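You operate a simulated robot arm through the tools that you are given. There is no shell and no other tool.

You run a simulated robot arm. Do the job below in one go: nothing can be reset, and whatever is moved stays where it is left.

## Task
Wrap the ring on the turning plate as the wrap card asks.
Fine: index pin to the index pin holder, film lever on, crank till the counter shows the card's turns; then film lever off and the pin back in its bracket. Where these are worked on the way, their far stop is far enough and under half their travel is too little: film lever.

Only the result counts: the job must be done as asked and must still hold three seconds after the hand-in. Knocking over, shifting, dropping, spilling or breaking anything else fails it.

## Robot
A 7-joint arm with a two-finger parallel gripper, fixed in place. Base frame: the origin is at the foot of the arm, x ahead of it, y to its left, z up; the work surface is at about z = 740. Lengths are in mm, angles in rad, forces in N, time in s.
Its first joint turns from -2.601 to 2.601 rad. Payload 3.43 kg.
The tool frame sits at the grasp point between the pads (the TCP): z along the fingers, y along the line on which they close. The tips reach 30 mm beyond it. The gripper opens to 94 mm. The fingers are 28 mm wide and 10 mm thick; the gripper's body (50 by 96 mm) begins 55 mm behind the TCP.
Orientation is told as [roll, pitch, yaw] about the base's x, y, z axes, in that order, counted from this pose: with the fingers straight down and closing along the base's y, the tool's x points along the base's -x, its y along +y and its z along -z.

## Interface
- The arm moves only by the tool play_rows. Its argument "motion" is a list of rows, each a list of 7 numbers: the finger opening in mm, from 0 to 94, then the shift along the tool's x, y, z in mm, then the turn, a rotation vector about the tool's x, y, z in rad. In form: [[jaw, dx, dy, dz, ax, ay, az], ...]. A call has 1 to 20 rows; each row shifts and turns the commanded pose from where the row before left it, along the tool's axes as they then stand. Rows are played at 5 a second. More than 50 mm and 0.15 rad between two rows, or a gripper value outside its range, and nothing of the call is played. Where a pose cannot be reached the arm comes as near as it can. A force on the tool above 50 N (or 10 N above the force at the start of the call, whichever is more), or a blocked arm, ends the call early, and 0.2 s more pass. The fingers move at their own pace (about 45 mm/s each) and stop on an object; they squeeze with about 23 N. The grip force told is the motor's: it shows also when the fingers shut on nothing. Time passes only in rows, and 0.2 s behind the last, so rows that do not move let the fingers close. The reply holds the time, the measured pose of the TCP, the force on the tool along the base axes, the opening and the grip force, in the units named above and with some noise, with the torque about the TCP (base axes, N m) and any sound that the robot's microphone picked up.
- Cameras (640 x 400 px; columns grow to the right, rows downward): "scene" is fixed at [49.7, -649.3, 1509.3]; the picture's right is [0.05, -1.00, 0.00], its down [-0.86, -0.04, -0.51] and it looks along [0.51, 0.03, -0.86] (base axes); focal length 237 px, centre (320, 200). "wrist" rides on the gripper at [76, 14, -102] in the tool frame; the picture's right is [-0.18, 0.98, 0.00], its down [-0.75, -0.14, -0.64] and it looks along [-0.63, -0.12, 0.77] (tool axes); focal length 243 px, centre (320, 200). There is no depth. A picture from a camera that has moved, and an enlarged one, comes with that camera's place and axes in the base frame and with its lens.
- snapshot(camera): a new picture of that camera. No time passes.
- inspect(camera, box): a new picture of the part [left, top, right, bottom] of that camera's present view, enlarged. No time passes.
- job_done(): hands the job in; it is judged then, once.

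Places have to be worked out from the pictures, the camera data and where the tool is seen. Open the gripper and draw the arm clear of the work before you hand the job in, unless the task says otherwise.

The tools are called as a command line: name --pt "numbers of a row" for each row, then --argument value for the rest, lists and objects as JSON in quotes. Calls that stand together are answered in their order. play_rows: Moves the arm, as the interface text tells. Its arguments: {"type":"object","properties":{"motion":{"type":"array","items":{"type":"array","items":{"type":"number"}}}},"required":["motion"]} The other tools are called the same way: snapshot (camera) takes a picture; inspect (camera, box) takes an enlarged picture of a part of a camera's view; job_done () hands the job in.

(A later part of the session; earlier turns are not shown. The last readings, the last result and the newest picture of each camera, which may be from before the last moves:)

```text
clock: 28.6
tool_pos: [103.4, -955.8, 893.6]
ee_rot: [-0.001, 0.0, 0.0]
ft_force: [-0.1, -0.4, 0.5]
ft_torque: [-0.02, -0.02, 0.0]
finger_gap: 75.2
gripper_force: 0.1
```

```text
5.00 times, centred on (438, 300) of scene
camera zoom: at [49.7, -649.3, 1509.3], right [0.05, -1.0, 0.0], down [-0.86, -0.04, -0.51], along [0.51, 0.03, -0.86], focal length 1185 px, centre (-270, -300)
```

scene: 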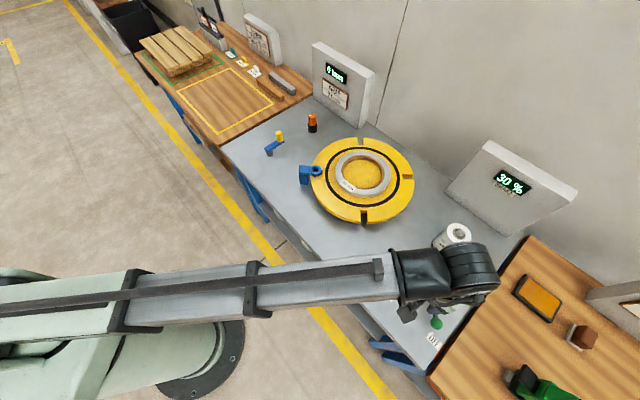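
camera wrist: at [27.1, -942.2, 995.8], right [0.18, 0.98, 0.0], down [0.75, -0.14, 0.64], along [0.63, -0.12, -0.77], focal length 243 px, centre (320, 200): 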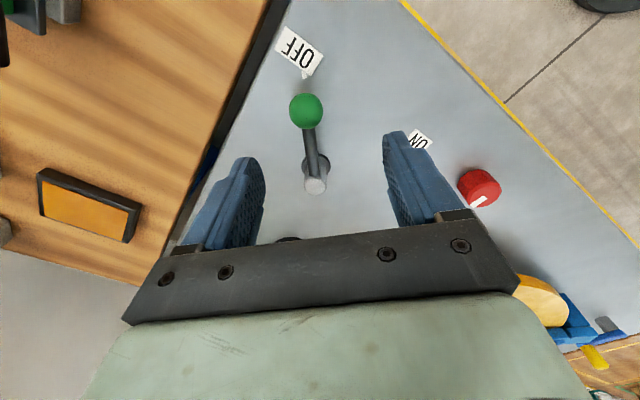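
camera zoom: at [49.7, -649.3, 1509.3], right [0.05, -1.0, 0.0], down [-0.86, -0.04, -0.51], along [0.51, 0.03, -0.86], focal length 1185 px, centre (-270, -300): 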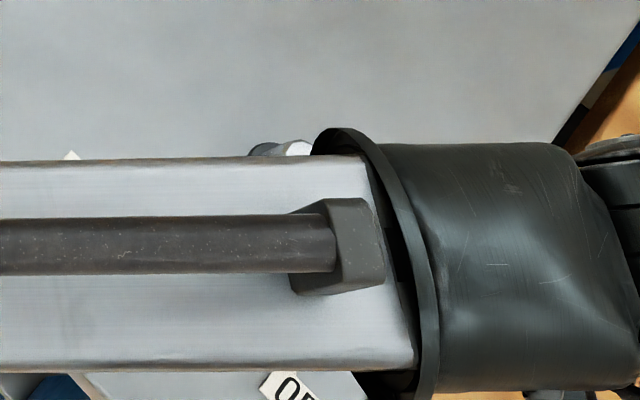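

Refined ball centre (102,-968.5,773). I descend over it in steps.

play_rows --pt "75 1 -12.5 12 0 0 0" --pt "75 0 0 40 0 0 0" --pt "75 0 0 30 0 0 0" --pt "75 0 0 0 0 0 0"

snapshot --camera "wrist"

```text
clock: 29.6
tool_pos: [104.0, -966.6, 810.6]
ee_rot: [0.0, 0.0, -0.002]
ft_force: [1.0, -0.4, -0.3]
ft_torque: [0.03, 0.02, -0.01]
finger_gap: 75.2
gripper_force: 0.1
```

```text
taken
camera wrist: at [27.7, -953.8, 911.6], right [0.19, 0.98, 0.0], down [0.75, -0.14, 0.64], along [0.63, -0.12, -0.77], focal length 243 px, centre (320, 200)
```

wrist: 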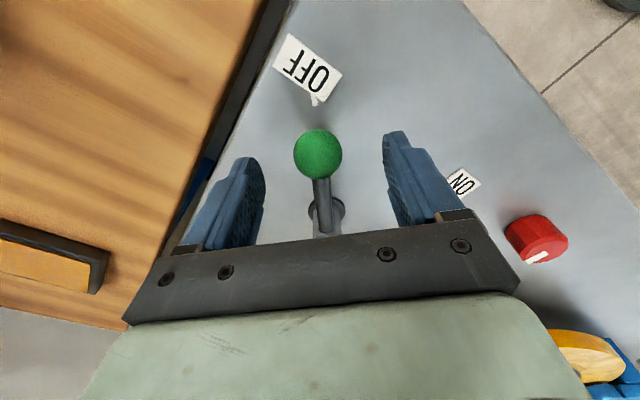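

Ball is centred between the fingers. I lower 28 mm and close.

play_rows --pt "75 0 -1 14 0 0 0" --pt "75 0 0 14 0 0 0" --pt "50 0 0 0 0 0 0" --pt "20 0 0 0 0 0 0" --pt "15 0 0 0 0 0 0" --pt "15 0 0 0 0 0 0"

snapshot --camera "wrist"

```text
clock: 31.0
tool_pos: [102.9, -967.5, 782.1]
ee_rot: [0.0, -0.001, -0.003]
ft_force: [-1.4, -1.2, -1.6]
ft_torque: [-0.01, 0.0, -0.06]
finger_gap: 31.5
gripper_force: 37.3
```

```text
taken
camera wrist: at [27.6, -954.4, 884.0], right [0.19, 0.98, 0.0], down [0.75, -0.14, 0.64], along [0.63, -0.12, -0.77], focal length 243 px, centre (320, 200)
```

wrist: 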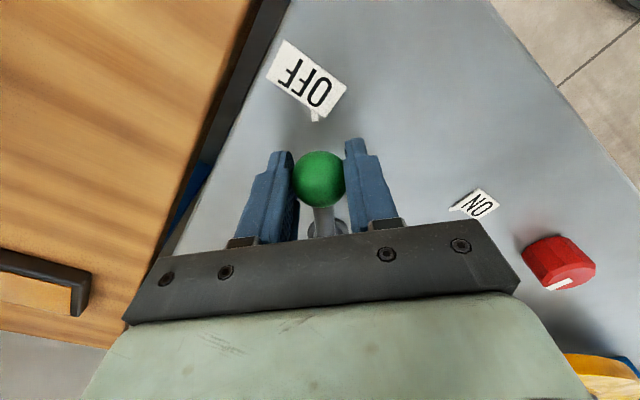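

Gripped (31.5 mm). I swing the lever about its pivot, 0.14 rad per row, five rows first.

play_rows --pt "15 -1.46 10.83 0 0 0 0.14" --pt "15 -1.46 10.83 0 0 0 0.14" --pt "15 -1.46 10.83 0 0 0 0.14" --pt "15 -1.46 10.83 0 0 0 0.14" --pt "15 -1.46 10.83 0 0 0 0.14"

snapshot --camera "wrist"

```text
clock: 32.2
tool_pos: [127.3, -918.7, 782.0]
ee_rot: [0.001, 0.0, -0.702]
ft_force: [2.8, 5.0, -4.6]
ft_torque: [-0.22, -0.24, 0.48]
finger_gap: 31.1
gripper_force: 45.0
```

```text
taken
camera wrist: at [77.9, -859.7, 884.0], right [0.78, 0.63, 0.0], down [0.48, -0.6, 0.64], along [0.41, -0.5, -0.77], focal length 243 px, centre (320, 200)
```

wrist: 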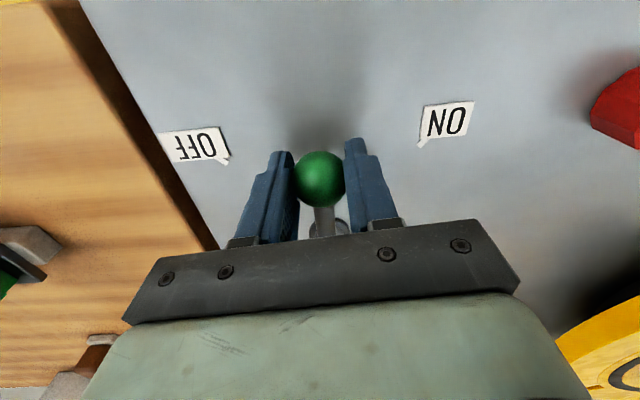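

Works well with small forces; the lever is halfway. I continue toward ON with force checks.

play_rows --pt "15 -1.46 10.83 0 0 0 0.14" --pt "15 -1.46 10.83 0 0 0 0.14" --pt "15 -1.46 10.83 0 0 0 0.14" --pt "15 -1.46 10.83 0 0 0 0.14"

snapshot --camera "wrist"

```text
clock: 33.2
tool_pos: [161.8, -897.6, 782.8]
ee_rot: [0.0, -0.001, -1.264]
ft_force: [4.4, 1.8, -0.2]
ft_torque: [0.4, 0.12, 0.34]
finger_gap: 31.2
gripper_force: 44.6
```

```text
taken
camera wrist: at [153.7, -821.8, 884.0], right [0.99, 0.12, 0.0], down [0.09, -0.76, 0.64], along [0.08, -0.64, -0.77], focal length 243 px, centre (320, 200)
```

wrist: 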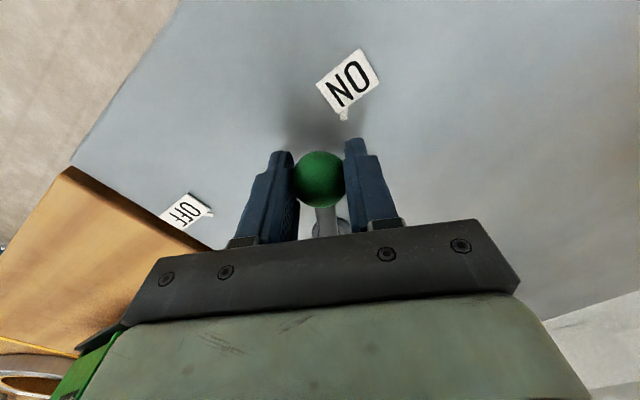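

At 72° of swing; nudging on to the ON stop with smaller rows.

play_rows --pt "15 -0.54 5.44 0 0 0 0.07" --pt "15 -0.54 5.44 0 0 0 0.07" --pt "15 0 0 0 0 0 0"

snapshot --camera "wrist"

```text
clock: 34.0
tool_pos: [174.6, -896.0, 781.9]
ee_rot: [-0.001, 0.0, -1.402]
ft_force: [2.4, 6.2, 5.4]
ft_torque: [-0.56, -0.1, 0.21]
finger_gap: 31.1
gripper_force: 45.0
```

```text
taken
camera wrist: at [175.2, -819.2, 884.1], right [1.0, -0.02, 0.0], down [-0.01, -0.77, 0.64], along [-0.01, -0.64, -0.77], focal length 243 px, centre (320, 200)
```

wrist: 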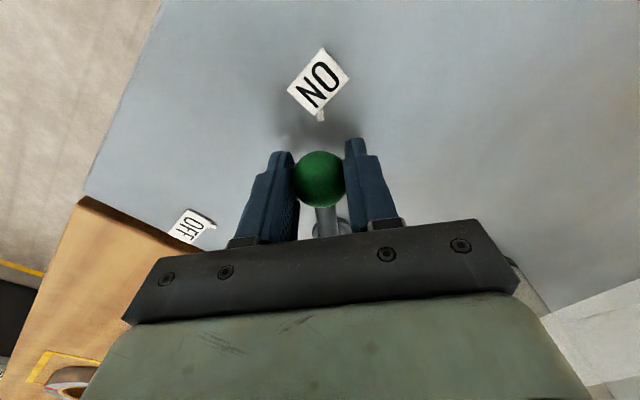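

The ball now points at the ON label. One more nudge to feel the end stop.

play_rows --pt "15 -0.54 5.44 0 0 0 0.07" --pt "15 0 0 0 0 0 0"

```text
clock: 34.6
tool_pos: [176.6, -896.7, 782.6]
ee_rot: [-0.003, -0.001, -1.473]
ft_force: [-10.2, 9.0, 9.0]
ft_torque: [0.04, 0.19, 0.1]
finger_gap: 31.1
gripper_force: 44.8
```

The stop is reached (−10 N against motion). I release and rise straight up.

play_rows --pt "60 0 0 0 0 0 0" --pt "65 0 0 0 0 0 0" --pt "65 0 0 0 0 0 0" --pt "65 0 0 -30 0 0 0" --pt "65 0 0 -45 0 0 0" --pt "65 0 0 -45 0 0 0" --pt "65 0 0 -45 0 0 0" --pt "65 0 0 0 0 0 0"

snapshot --camera "wrist"

snapshot --camera "scene"

```text
clock: 36.4
tool_pos: [180.5, -896.2, 948.0]
ee_rot: [0.0, 0.0, -1.471]
ft_force: [-0.2, -0.4, -0.3]
ft_torque: [0.01, -0.02, 0.01]
finger_gap: 64.8
gripper_force: 0.0
```

```text
taken
camera wrist: at [186.0, -819.1, 1050.4], right [1.0, -0.09, 0.0], down [-0.07, -0.76, 0.64], along [-0.05, -0.64, -0.77], focal length 243 px, centre (320, 200)
```

wrist: 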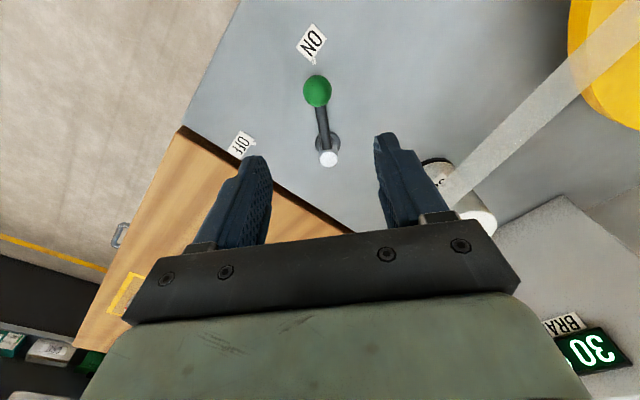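

```text
taken
```

scene: 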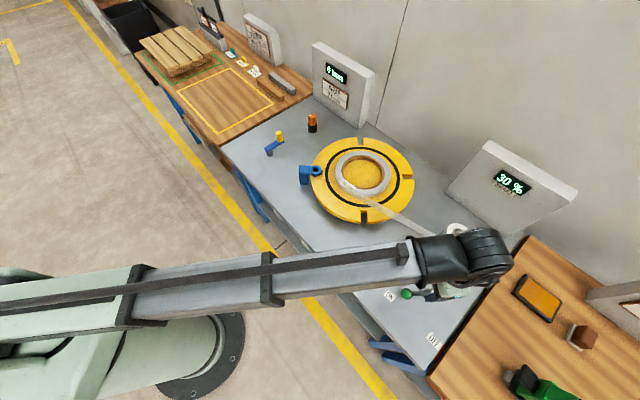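

Lever is ON and the film now runs to the ring. I fly to the crank area at z≈980.

play_rows --pt "65 28.3 36.3 -2.1 0 0 0" --pt "65 28.3 36.3 -2.1 0 0 0" --pt "65 28.3 36.3 -2.1 0 0 0" --pt "65 28.3 36.3 -2.1 0 0 0" --pt "65 28.3 36.3 -2.1 0 0 0" --pt "65 28.3 36.3 -2.1 0 0 0" --pt "65 28.3 36.3 -2.1 0 0 0" --pt "65 28.3 36.3 -2.1 0 0 0" --pt "65 28.3 36.3 -2.1 0 0 0" --pt "65 28.3 36.3 -2.1 0 0 0" --pt "65 28.3 36.3 -2.1 0 0 0" --pt "65 28.3 36.3 -2.1 0 0 0" --pt "65 28.3 36.3 -2.1 0 0 0" --pt "65 28.3 36.3 -2.1 0 0 0" --pt "65 28.3 36.3 -2.1 0 0 0"

play_rows --pt "65 0 0 0 0 0 -0.145" --pt "65 0 0 0 0 0 -0.145" --pt "65 0 0 0 0 0 -0.145" --pt "65 0 0 0 0 0 -0.145" --pt "65 0 0 0 0 0 -0.145" --pt "65 0 0 0 0 0 -0.145" --pt "65 0 0 0 0 0 0"

snapshot --camera "wrist"

snapshot --camera "scene"

```text
clock: 39.6
tool_pos: [680.4, -420.0, 977.3]
ee_rot: [-0.001, 0.0, -1.47]
ft_force: [0.4, -0.2, 0.3]
ft_torque: [0.02, -0.01, 0.02]
finger_gap: 64.9
gripper_force: 0.0
```

```text
clock: 41.2
tool_pos: [677.4, -419.1, 978.2]
ee_rot: [0.0, 0.0, -0.598]
ft_force: [-0.4, 0.2, -0.2]
ft_torque: [0.03, 0.01, 0.02]
finger_gap: 64.9
gripper_force: 0.1
```

```text
taken
camera wrist: at [623.4, -365.3, 1080.9], right [0.71, 0.71, 0.0], down [0.54, -0.54, 0.64], along [0.45, -0.45, -0.77], focal length 243 px, centre (320, 200)
```

wrist: 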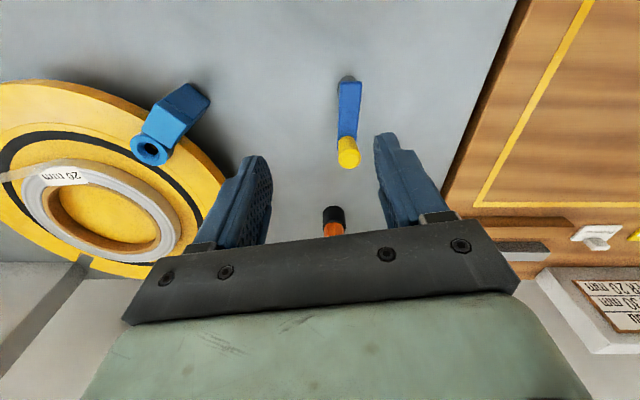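

```text
taken
```

scene: 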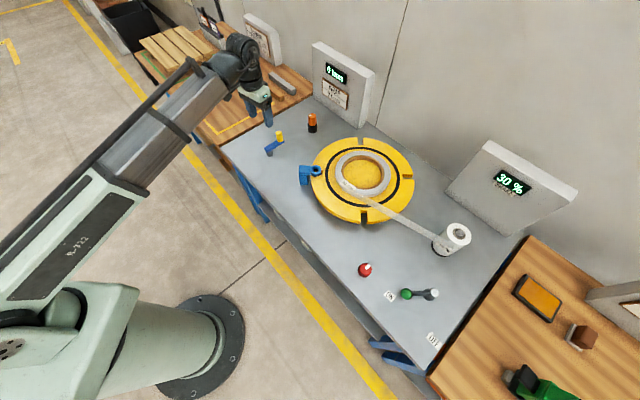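

inspect --camera "wrist" --box '[290, 60, 410, 180]'

inspect --camera "scene" --box '[256, 120, 304, 160]'

inspect --camera "scene" --box '[290, 130, 480, 260]'

```text
3.33 times, centred on (350, 120) of wrist
camera zoom: at [623.4, -365.3, 1080.9], right [0.71, 0.71, 0.0], down [0.54, -0.54, 0.64], along [0.45, -0.45, -0.77], focal length 809 px, centre (220, 467)
```

zoom: 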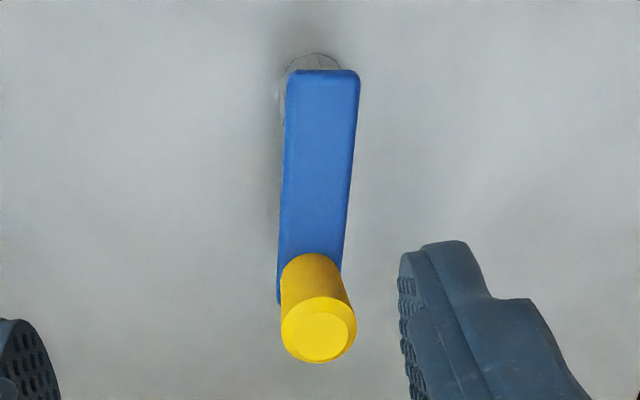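

```text
10.00 times, centred on (280, 140) of scene
camera zoom: at [49.7, -649.3, 1509.3], right [0.05, -1.0, 0.0], down [-0.86, -0.04, -0.51], along [0.51, 0.03, -0.86], focal length 2369 px, centre (720, 800)
```

zoom: 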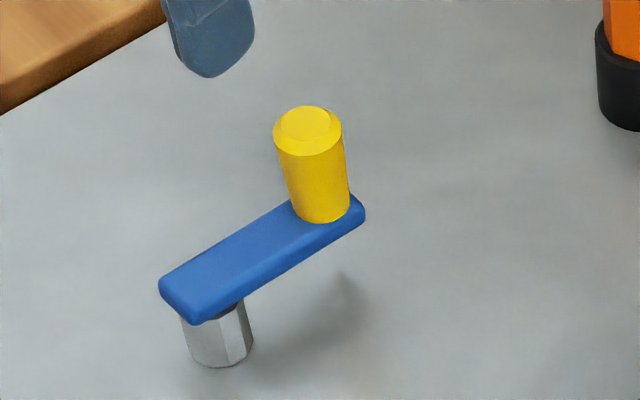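

```text
3.08 times, centred on (385, 195) of scene
camera zoom: at [49.7, -649.3, 1509.3], right [0.05, -1.0, 0.0], down [-0.86, -0.04, -0.51], along [0.51, 0.03, -0.86], focal length 729 px, centre (120, 215)
```

zoom: 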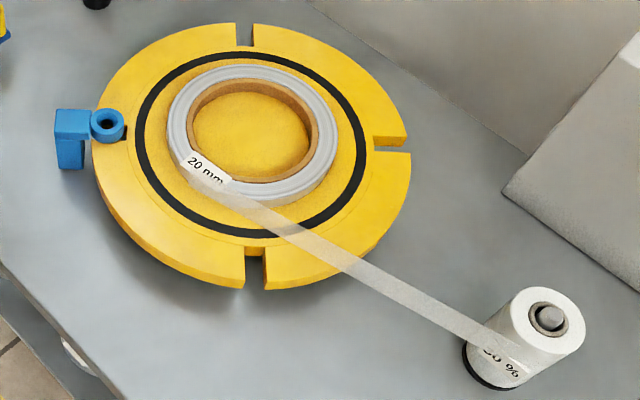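

Knob is ~26 mm wide, top centre near (752.5,-445,833); crank axis near (710,-400), radius ~62. I move above the knob to z≈880.

play_rows --pt "65 -25.5 7.1 32.7 0 0 0" --pt "65 -25.5 7.1 32.7 0 0 0" --pt "65 -25.5 7.1 32.7 0 0 0" --pt "65 0 0 0 0 0 0"

snapshot --camera "wrist"

inspect --camera "scene" --box '[256, 110, 320, 160]'

```text
clock: 42.2
tool_pos: [752.5, -443.0, 880.4]
ee_rot: [0.002, 0.001, -0.601]
ft_force: [0.6, 0.0, -0.6]
ft_torque: [0.01, 0.0, 0.01]
finger_gap: 65.1
gripper_force: 0.1
```

```text
taken
camera wrist: at [697.9, -389.3, 982.3], right [0.71, 0.71, 0.0], down [0.54, -0.54, 0.64], along [0.45, -0.45, -0.77], focal length 243 px, centre (320, 200)
```

wrist: 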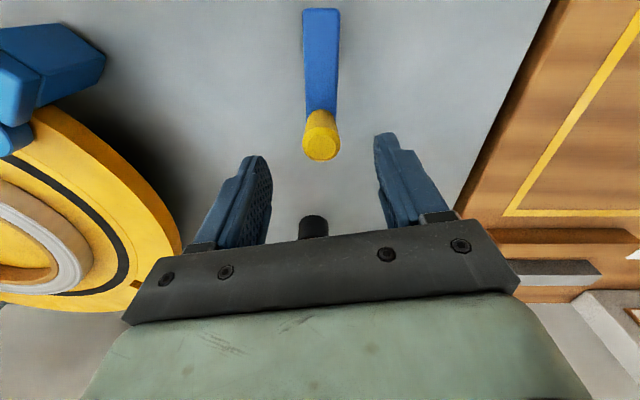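

```text
8.00 times, centred on (288, 135) of scene
camera zoom: at [49.7, -649.3, 1509.3], right [0.05, -1.0, 0.0], down [-0.86, -0.04, -0.51], along [0.51, 0.03, -0.86], focal length 1896 px, centre (576, 720)
```

zoom: 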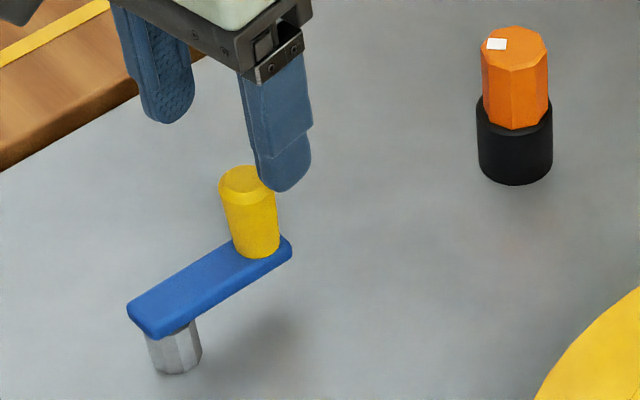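

The knob is centred. I lower to z≈826 and close on it.

play_rows --pt "65 -1 0.5 20 0 0 0" --pt "65 -1 0 20 0 0 0" --pt "65 0 0 14 0 0 0" --pt "40 0 0 0 0 0 0" --pt "15 0 0 0 0 0 0" --pt "10 0 0 0 0 0 0" --pt "10 0 0 0 0 0 0"

snapshot --camera "wrist"

inspect --camera "scene" --box '[256, 110, 320, 160]'

```text
clock: 43.8
tool_pos: [755.3, -445.2, 826.6]
ee_rot: [0.0, 0.001, -0.599]
ft_force: [-0.3, -2.5, -0.7]
ft_torque: [-0.06, -0.09, 0.08]
finger_gap: 27.0
gripper_force: 43.9
```

```text
taken
camera wrist: at [700.3, -390.8, 928.4], right [0.71, 0.71, 0.0], down [0.54, -0.54, 0.64], along [0.45, -0.45, -0.77], focal length 243 px, centre (320, 200)
```

wrist: 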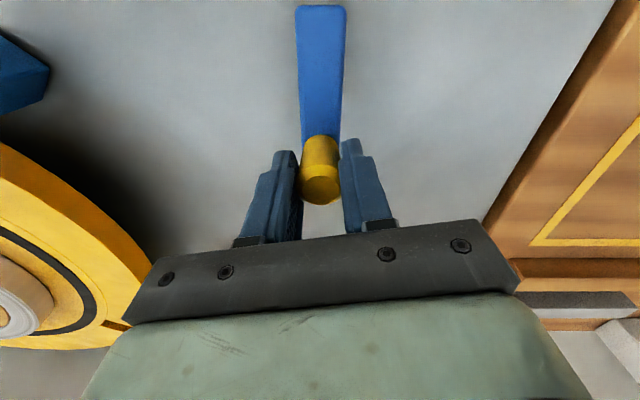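

```text
8.00 times, centred on (288, 135) of scene
camera zoom: at [49.7, -649.3, 1509.3], right [0.05, -1.0, 0.0], down [-0.86, -0.04, -0.51], along [0.51, 0.03, -0.86], focal length 1896 px, centre (576, 720)
```

zoom: 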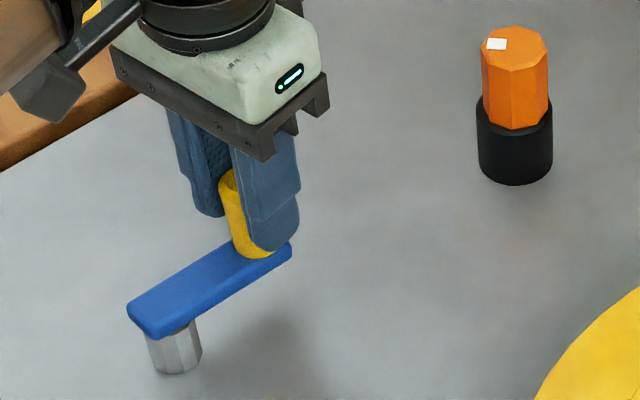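

Firmly on the knob (27 mm). The film should wind on with the plate turning clockwise from above, so I try the crank clockwise ~60° about axis (711.5,-401.8), R≈61.7.

play_rows --pt "10 3.7 -12.4 0 0 0 0" --pt "10 6.1 -11.4 0 0 0 0" --pt "10 8.4 -9.8 0 0 0 0" --pt "10 10.2 -7.9 0 0 0 0" --pt "10 11.6 -5.5 0 0 0 0"

snapshot --camera "scene"

snapshot --camera "wrist"

```text
clock: 45.0
tool_pos: [689.6, -458.7, 826.5]
ee_rot: [-0.004, 0.011, -0.603]
ft_force: [-19.7, 4.4, -2.6]
ft_torque: [-0.08, -0.04, -0.19]
finger_gap: 27.3
gripper_force: 18.7
```

```text
taken
```

scene: 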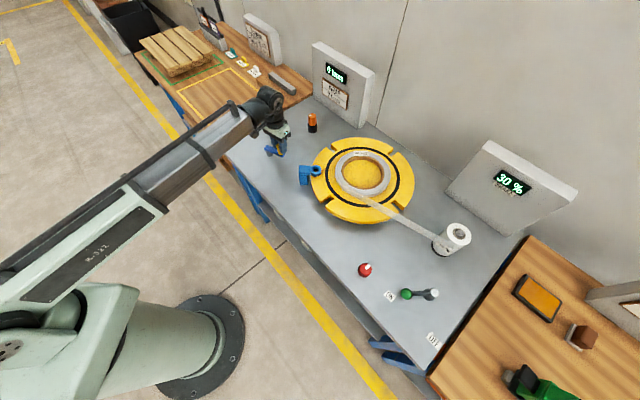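

```text
taken
camera wrist: at [635.6, -405.0, 929.3], right [0.71, 0.71, -0.01], down [0.55, -0.55, 0.63], along [0.44, -0.45, -0.77], focal length 243 px, centre (320, 200)
```

wrist: 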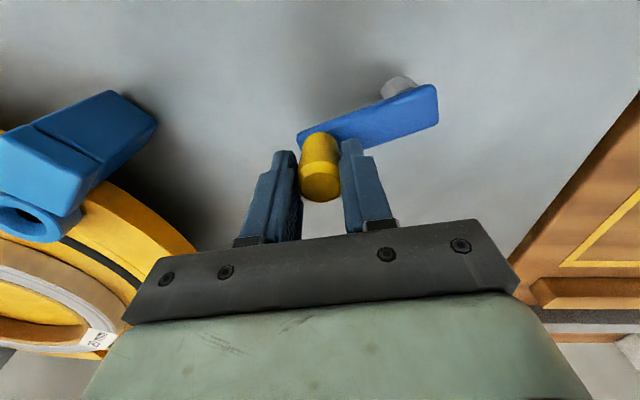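

The plate turned clockwise with the crank (the label moved), forces are moderate. I pause to see the settled pose and counter.

play_rows --pt "10 0 0 0 0 0 0" --pt "10 0 0 0 0 0 0"

inspect --camera "scene" --box '[290, 40, 440, 230]'

inspect --camera "scene" --box '[310, 50, 366, 110]'

```text
clock: 45.6
tool_pos: [696.3, -462.1, 826.1]
ee_rot: [0.0, -0.004, -0.602]
ft_force: [0.9, -11.9, -3.3]
ft_torque: [-0.43, -0.63, -0.16]
finger_gap: 26.8
gripper_force: 45.1
```

```text
2.11 times, centred on (365, 135) of scene
camera zoom: at [49.7, -649.3, 1509.3], right [0.05, -1.0, 0.0], down [-0.86, -0.04, -0.51], along [0.51, 0.03, -0.86], focal length 499 px, centre (225, 337)
```

zoom: 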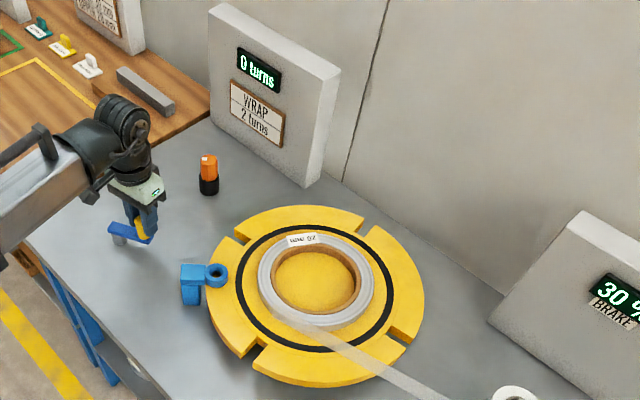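

```text
6.67 times, centred on (338, 80) of scene
camera zoom: at [49.7, -649.3, 1509.3], right [0.05, -1.0, 0.0], down [-0.86, -0.04, -0.51], along [0.51, 0.03, -0.86], focal length 1580 px, centre (200, 1000)
```

zoom: 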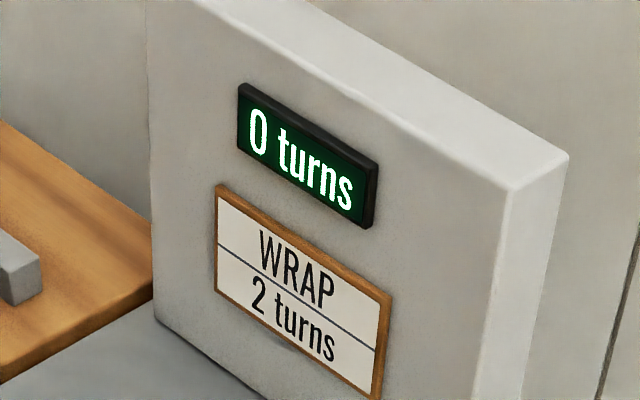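

Plate turned ~55–60° clockwise, ratio about 1:1, counter still 0. I continue another ~95° with a slightly corrected circle.

play_rows --pt "10 10.9 -4.3 0 0 0 0" --pt "10 13.0 -0.3 0 0 0 0" --pt "10 12.8 2.3 0 0 0 0" --pt "10 12.0 5.0 0 0 0 0" --pt "10 10.7 7.3 0 0 0 0" --pt "10 9.0 9.5 0 0 0 0" --pt "10 6.8 11.0 0 0 0 0" --pt "10 4.4 12.3 0 0 0 0" --pt "10 0 0 0 0 0 0" --pt "10 0 0 0 0 0 0"

snapshot --camera "wrist"

snapshot --camera "scene"

```text
clock: 47.8
tool_pos: [654.4, -381.7, 827.4]
ee_rot: [-0.003, 0.001, -0.601]
ft_force: [5.0, -3.3, -8.4]
ft_torque: [-0.22, 0.1, -0.18]
finger_gap: 26.9
gripper_force: 44.2
```

```text
taken
camera wrist: at [599.6, -328.2, 929.0], right [0.71, 0.71, 0.0], down [0.54, -0.54, 0.64], along [0.45, -0.46, -0.77], focal length 243 px, centre (320, 200)
```

wrist: 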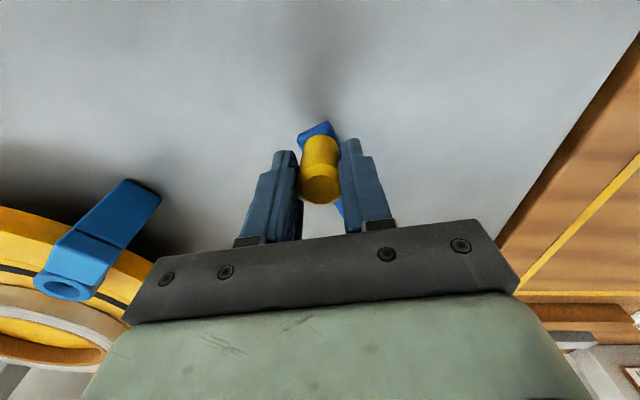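

```text
taken
```

scene: 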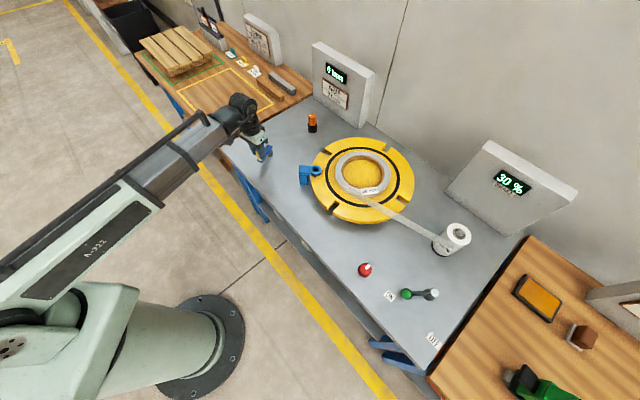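

Fitting three measured points gives axis (711.3,-403.1), R=61; crank has turned ~157°. I continue 17 steps of 12° to reach about one full turn and check the counter.

play_rows --pt "10 1.71 12.63 0 0 0 0" --pt "10 -0.96 12.71 0 0 0 0" --pt "10 -3.58 12.24 0 0 0 0" --pt "10 -6.04 11.23 0 0 0 0" --pt "10 -8.25 9.72 0 0 0 0" --pt "10 -10.09 7.8 0 0 0 0" --pt "10 -11.49 5.53 0 0 0 0" --pt "10 -12.39 3.02 0 0 0 0" --pt "10 -12.74 0.38 0 0 0 0" --pt "10 -12.54 -2.28 0 0 0 0" --pt "10 -11.8 -4.84 0 0 0 0" --pt "10 0 0 0 0 0 0" --pt "10 0 0 0 0 0 0"

snapshot --camera "wrist"

inspect --camera "scene" --box '[290, 40, 440, 230]'

```text
clock: 50.6
tool_pos: [766.0, -373.0, 826.5]
ee_rot: [0.005, 0.0, -0.599]
ft_force: [27.1, 22.0, -6.2]
ft_torque: [-0.42, -0.65, 0.1]
finger_gap: 27.5
gripper_force: 44.9
```

```text
taken
camera wrist: at [711.4, -318.9, 929.1], right [0.71, 0.71, 0.01], down [0.54, -0.54, 0.64], along [0.46, -0.45, -0.77], focal length 243 px, centre (320, 200)
```

wrist: 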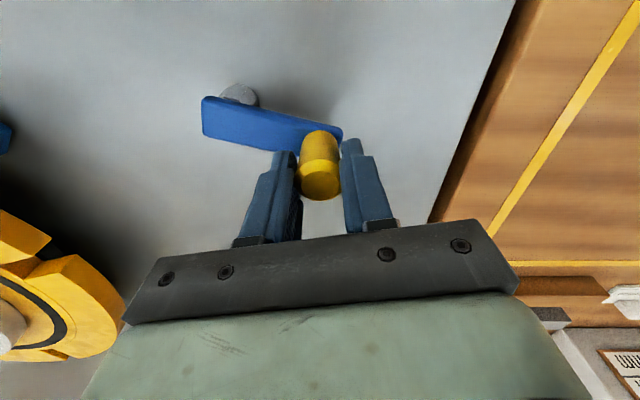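

```text
2.11 times, centred on (365, 135) of scene
camera zoom: at [49.7, -649.3, 1509.3], right [0.05, -1.0, 0.0], down [-0.86, -0.04, -0.51], along [0.51, 0.03, -0.86], focal length 499 px, centre (225, 337)
```

zoom: 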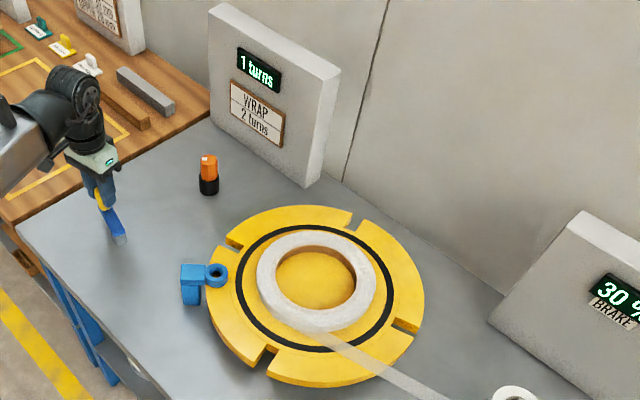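

The counter already shows 1 at only ~289° of crank, so the plate may turn faster than the crank. I look at the plate closely before going on.

inspect --camera "scene" --box '[296, 125, 424, 230]'

inspect --camera "scene" --box '[320, 55, 352, 85]'

```text
3.81 times, centred on (360, 178) of scene
camera zoom: at [49.7, -649.3, 1509.3], right [0.05, -1.0, 0.0], down [-0.86, -0.04, -0.51], along [0.51, 0.03, -0.86], focal length 903 px, centre (168, 286)
```

zoom: 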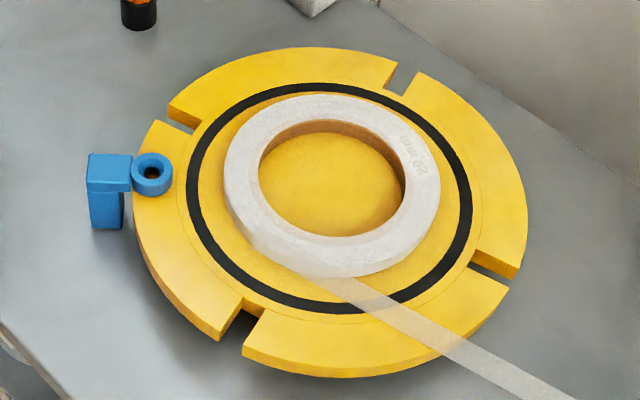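

```text
13.33 times, centred on (336, 70) of scene
camera zoom: at [49.7, -649.3, 1509.3], right [0.05, -1.0, 0.0], down [-0.86, -0.04, -0.51], along [0.51, 0.03, -0.86], focal length 3159 px, centre (107, 1933)
```

zoom: 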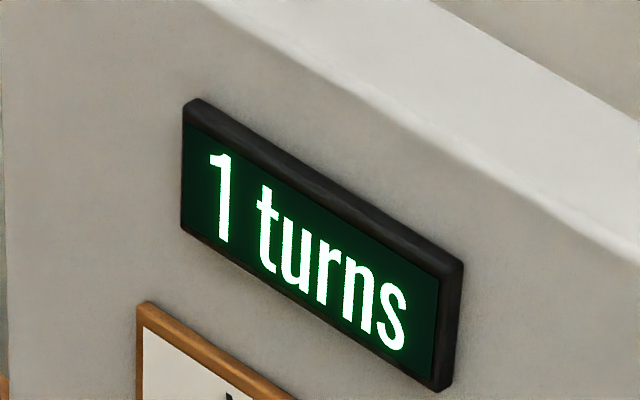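

Label and slots show the plate has turned ~568–575°, i.e. a 2:1 ratio, so two plate turns equal one full crank turn: ~75° remain. I crank 60° more and re-check.

play_rows --pt "10 -10.0 -5.0 0 0 0 0" --pt "10 -9.2 -9.1 0 0 0 0" --pt "10 -7.1 -10.8 0 0 0 0" --pt "10 -4.7 -12.0 0 0 0 0" --pt "10 -2.1 -12.7 0 0 0 0" --pt "10 0 0 0 0 0 0" --pt "10 0 0 0 0 0 0"

inspect --camera "scene" --box '[296, 125, 424, 230]'

inspect --camera "scene" --box '[290, 40, 440, 230]'

```text
clock: 52.2
tool_pos: [761.7, -437.0, 826.5]
ee_rot: [-0.003, 0.001, -0.601]
ft_force: [3.6, -9.5, -0.1]
ft_torque: [0.13, 0.24, 0.31]
finger_gap: 27.6
gripper_force: 45.5
```

```text
3.81 times, centred on (360, 178) of scene
camera zoom: at [49.7, -649.3, 1509.3], right [0.05, -1.0, 0.0], down [-0.86, -0.04, -0.51], along [0.51, 0.03, -0.86], focal length 903 px, centre (168, 286)
```

zoom: 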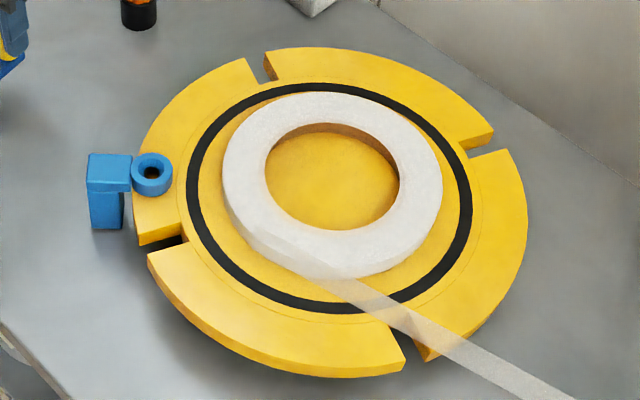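

```text
2.11 times, centred on (365, 135) of scene
camera zoom: at [49.7, -649.3, 1509.3], right [0.05, -1.0, 0.0], down [-0.86, -0.04, -0.51], along [0.51, 0.03, -0.86], focal length 499 px, centre (225, 337)
```

zoom: 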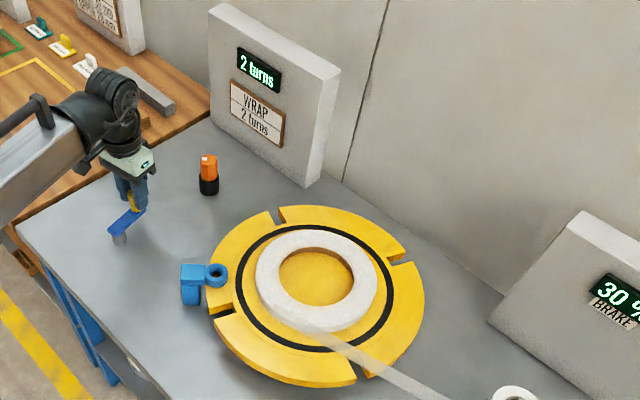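

Counter shows 2; the plate needs ~21° more (crank ~10.5°) for exact two turns with a slot under the bracket. I bring the crank back to its starting position.

play_rows --pt "10 0.3 -5.2 0 0 0 0" --pt "10 0.4 -5.2 0 0 0 0" --pt "10 0 0 0 0 0 0" --pt "10 0 0 0 0 0 0"

inspect --camera "scene" --box '[296, 125, 424, 230]'

inspect --camera "scene" --box '[298, 150, 346, 180]'

inspect --camera "scene" --box '[310, 50, 366, 110]'

```text
clock: 53.2
tool_pos: [758.1, -442.8, 826.3]
ee_rot: [-0.002, 0.0, -0.601]
ft_force: [-5.5, -10.4, -5.2]
ft_torque: [0.19, 0.36, 0.63]
finger_gap: 27.0
gripper_force: 44.9
```

```text
3.81 times, centred on (360, 178) of scene
camera zoom: at [49.7, -649.3, 1509.3], right [0.05, -1.0, 0.0], down [-0.86, -0.04, -0.51], along [0.51, 0.03, -0.86], focal length 903 px, centre (168, 286)
```

zoom: 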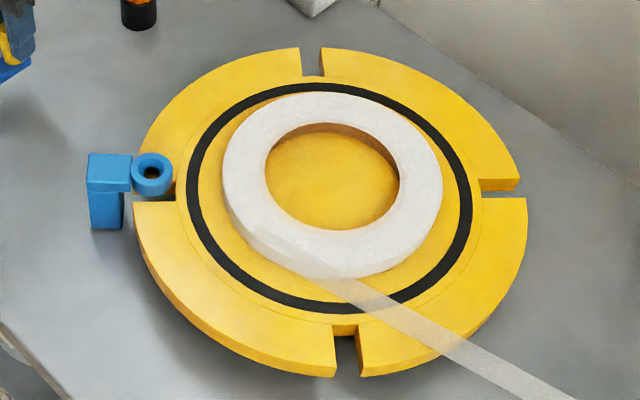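

```text
13.33 times, centred on (322, 165) of scene
camera zoom: at [49.7, -649.3, 1509.3], right [0.05, -1.0, 0.0], down [-0.86, -0.04, -0.51], along [0.51, 0.03, -0.86], focal length 3159 px, centre (293, 667)
```

zoom: 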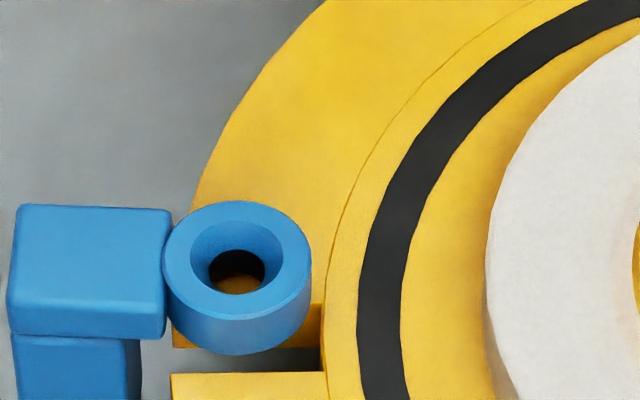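

```text
6.67 times, centred on (338, 80) of scene
camera zoom: at [49.7, -649.3, 1509.3], right [0.05, -1.0, 0.0], down [-0.86, -0.04, -0.51], along [0.51, 0.03, -0.86], focal length 1580 px, centre (200, 1000)
```

zoom: 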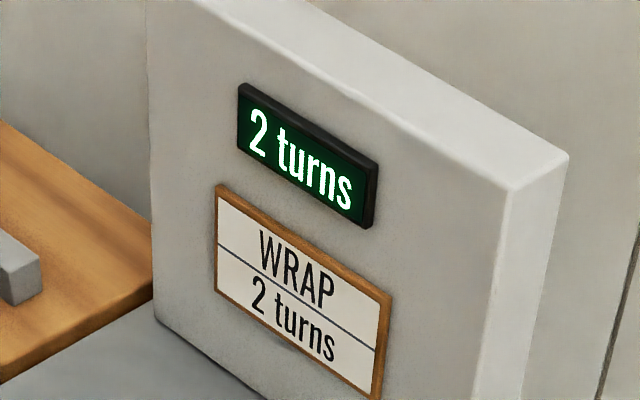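

Counter 2; comparing slot positions with the initial picture, the plate still needs ~3.5° (≈2 mm at the knob). I nudge it.

play_rows --pt "10 0.2 -2.0 0 0 0 0" --pt "10 0 0 0 0 0 0" --pt "10 0 0 0 0 0 0"

inspect --camera "scene" --box '[244, 110, 436, 230]'

inspect --camera "scene" --box '[298, 150, 346, 180]'

```text
clock: 54.0
tool_pos: [758.3, -444.6, 825.9]
ee_rot: [0.001, 0.0, -0.599]
ft_force: [-0.8, 2.4, -5.7]
ft_torque: [0.3, 0.27, -0.27]
finger_gap: 27.4
gripper_force: 44.5
```

```text
3.33 times, centred on (340, 170) of scene
camera zoom: at [49.7, -649.3, 1509.3], right [0.05, -1.0, 0.0], down [-0.86, -0.04, -0.51], along [0.51, 0.03, -0.86], focal length 790 px, centre (253, 300)
```

zoom: 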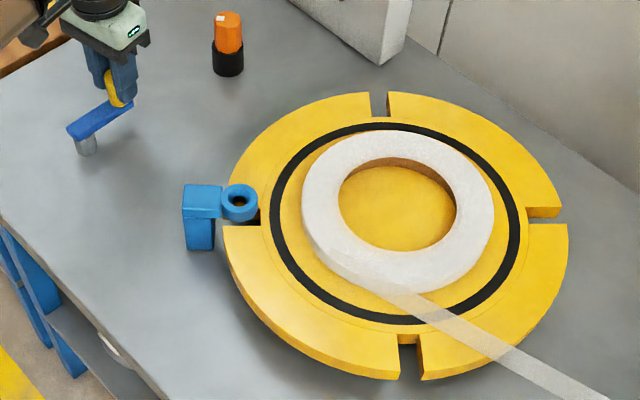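

```text
13.33 times, centred on (322, 165) of scene
camera zoom: at [49.7, -649.3, 1509.3], right [0.05, -1.0, 0.0], down [-0.86, -0.04, -0.51], along [0.51, 0.03, -0.86], focal length 3159 px, centre (293, 667)
```

zoom: 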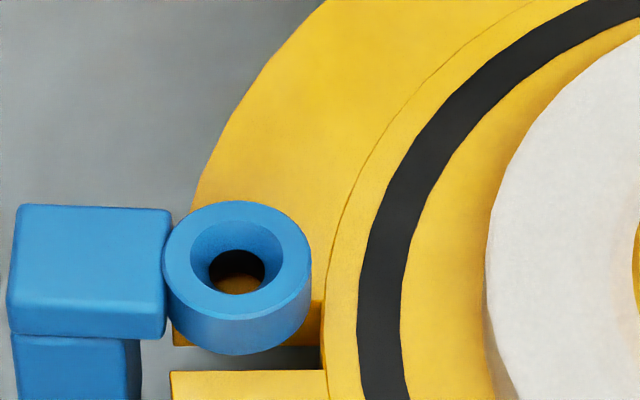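

The plate barely moved (play in the grip); it still needs ~4° (≈2 mm). I nudge along the tangent again.

play_rows --pt "10 1.1 -2.7 0 0 0 0" --pt "10 0 0 0 0 0 0" --pt "10 0 0 0 0 0 0"

inspect --camera "scene" --box '[244, 110, 436, 230]'

inspect --camera "scene" --box '[298, 150, 346, 180]'

```text
clock: 54.8
tool_pos: [754.6, -447.1, 826.2]
ee_rot: [0.0, -0.003, -0.6]
ft_force: [3.1, -2.0, -13.1]
ft_torque: [-0.33, -0.7, 0.27]
finger_gap: 26.6
gripper_force: 45.1
```

```text
3.33 times, centred on (340, 170) of scene
camera zoom: at [49.7, -649.3, 1509.3], right [0.05, -1.0, 0.0], down [-0.86, -0.04, -0.51], along [0.51, 0.03, -0.86], focal length 790 px, centre (253, 300)
```

zoom: 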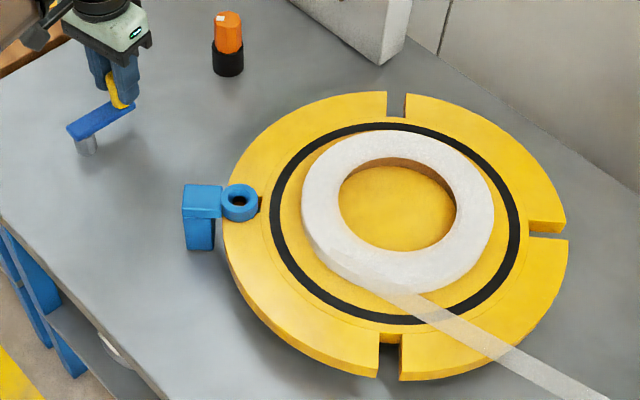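

```text
13.33 times, centred on (322, 165) of scene
camera zoom: at [49.7, -649.3, 1509.3], right [0.05, -1.0, 0.0], down [-0.86, -0.04, -0.51], along [0.51, 0.03, -0.86], focal length 3159 px, centre (293, 667)
```

zoom: 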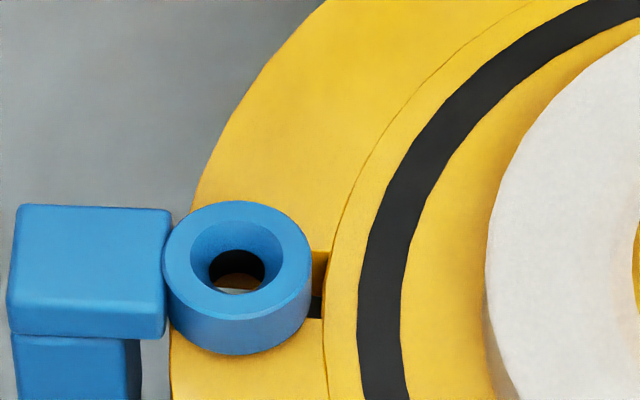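

Now ~3° past. I nudge back by about 1.6 mm at the knob.

play_rows --pt "10 -0.4 1.6 0 0 0 0" --pt "10 0 0 0 0 0 0" --pt "10 0 0 0 0 0 0"

inspect --camera "scene" --box '[244, 110, 436, 230]'

inspect --camera "scene" --box '[298, 150, 346, 180]'

```text
clock: 55.6
tool_pos: [755.5, -446.8, 826.4]
ee_rot: [-0.002, -0.001, -0.601]
ft_force: [-0.5, -13.4, -13.9]
ft_torque: [-0.07, 0.11, 0.79]
finger_gap: 27.0
gripper_force: 45.4
```

```text
3.33 times, centred on (340, 170) of scene
camera zoom: at [49.7, -649.3, 1509.3], right [0.05, -1.0, 0.0], down [-0.86, -0.04, -0.51], along [0.51, 0.03, -0.86], focal length 790 px, centre (253, 300)
```

zoom: 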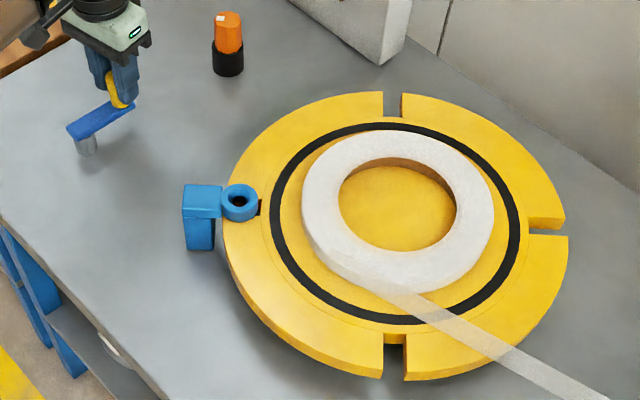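

```text
13.33 times, centred on (322, 165) of scene
camera zoom: at [49.7, -649.3, 1509.3], right [0.05, -1.0, 0.0], down [-0.86, -0.04, -0.51], along [0.51, 0.03, -0.86], focal length 3159 px, centre (293, 667)
```

zoom: 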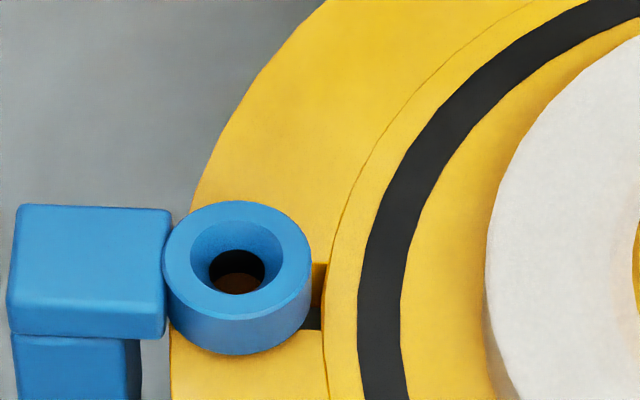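

About 1.3° past still. One more small nudge back (~1.2 mm commanded).

play_rows --pt "10 -0.3 1.2 0 0 0 0" --pt "10 0 0 0 0 0 0" --pt "10 0 0 0 0 0 0"

inspect --camera "scene" --box '[244, 110, 436, 230]'

inspect --camera "scene" --box '[298, 150, 346, 180]'

```text
clock: 56.4
tool_pos: [756.6, -444.9, 826.9]
ee_rot: [-0.001, 0.0, -0.599]
ft_force: [-4.4, -17.7, -12.7]
ft_torque: [0.09, 0.17, 0.69]
finger_gap: 27.1
gripper_force: 45.0
```

```text
3.33 times, centred on (340, 170) of scene
camera zoom: at [49.7, -649.3, 1509.3], right [0.05, -1.0, 0.0], down [-0.86, -0.04, -0.51], along [0.51, 0.03, -0.86], focal length 790 px, centre (253, 300)
```

zoom: 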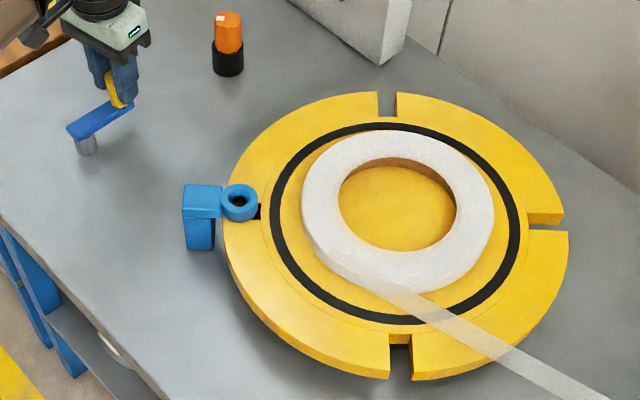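

```text
13.33 times, centred on (322, 165) of scene
camera zoom: at [49.7, -649.3, 1509.3], right [0.05, -1.0, 0.0], down [-0.86, -0.04, -0.51], along [0.51, 0.03, -0.86], focal length 3159 px, centre (293, 667)
```

zoom: 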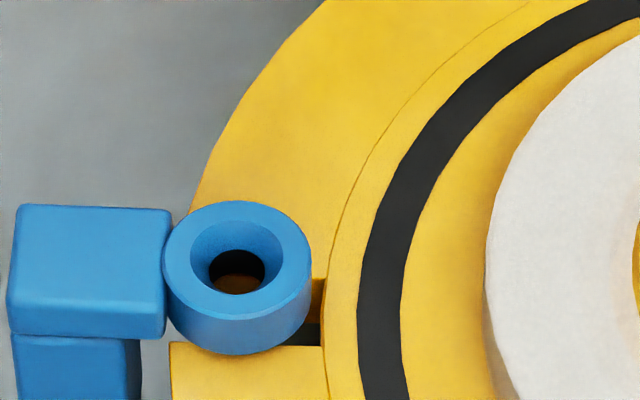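

Aligned within ~0.6° now. I release the knob and rise, watching whether the plate stays.

play_rows --pt "50 0 0 0 0 0 0" --pt "60 0 0 0 0 0 0" --pt "60 0 0 0 0 0 0" --pt "60 0 0 -30 0 0 0" --pt "60 0 0 -45 0 0 0" --pt "60 0 0 -45 0 0 0" --pt "60 0 0 0 0 0 0"

inspect --camera "scene" --box '[244, 110, 436, 230]'

inspect --camera "scene" --box '[298, 150, 346, 180]'

inspect --camera "scene" --box '[310, 50, 366, 110]'

snapshot --camera "wrist"

```text
clock: 58.0
tool_pos: [758.3, -442.6, 948.7]
ee_rot: [-0.001, 0.0, -0.599]
ft_force: [-0.6, 0.1, 0.4]
ft_torque: [0.01, -0.02, 0.03]
finger_gap: 59.9
gripper_force: 0.1
```

```text
3.33 times, centred on (340, 170) of scene
camera zoom: at [49.7, -649.3, 1509.3], right [0.05, -1.0, 0.0], down [-0.86, -0.04, -0.51], along [0.51, 0.03, -0.86], focal length 790 px, centre (253, 300)
```

zoom: 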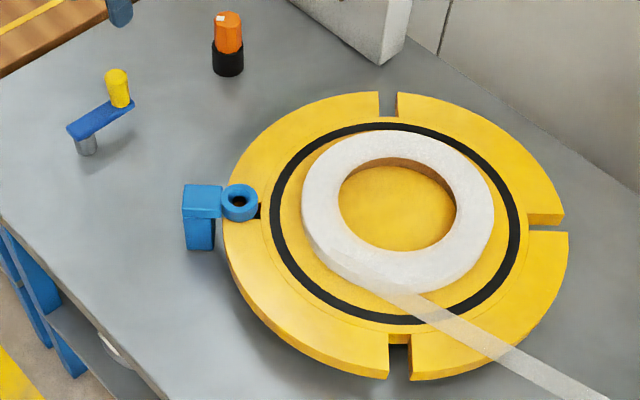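

```text
13.33 times, centred on (322, 165) of scene
camera zoom: at [49.7, -649.3, 1509.3], right [0.05, -1.0, 0.0], down [-0.86, -0.04, -0.51], along [0.51, 0.03, -0.86], focal length 3159 px, centre (293, 667)
```

zoom: 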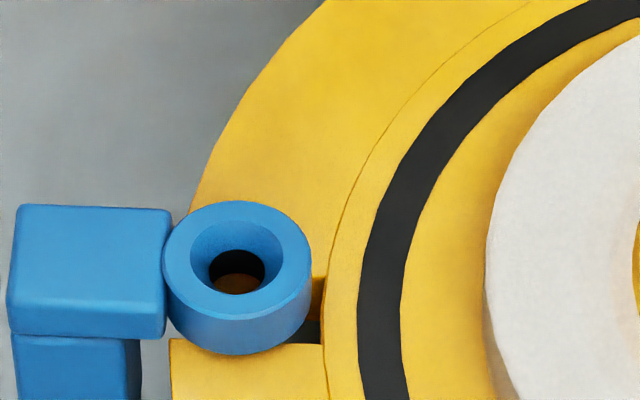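

```text
6.67 times, centred on (338, 80) of scene
camera zoom: at [49.7, -649.3, 1509.3], right [0.05, -1.0, 0.0], down [-0.86, -0.04, -0.51], along [0.51, 0.03, -0.86], focal length 1580 px, centre (200, 1000)
```

zoom: 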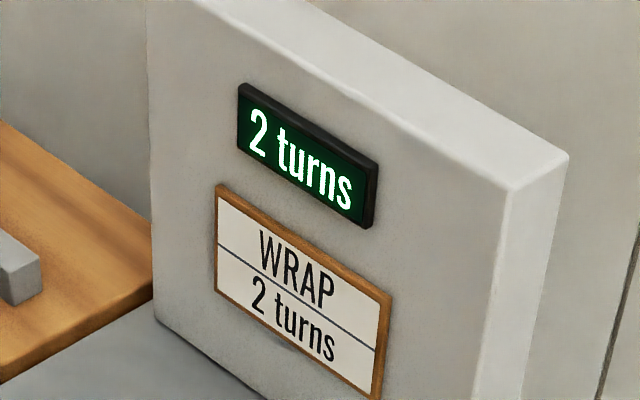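

```text
taken
camera wrist: at [704.4, -388.2, 1050.4], right [0.71, 0.71, 0.0], down [0.54, -0.54, 0.64], along [0.45, -0.45, -0.77], focal length 243 px, centre (320, 200)
```

wrist: 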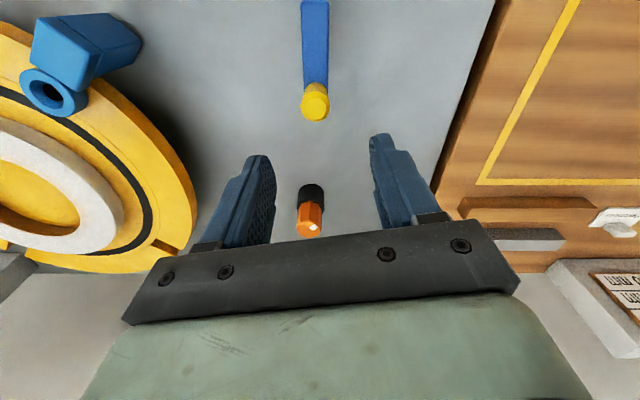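

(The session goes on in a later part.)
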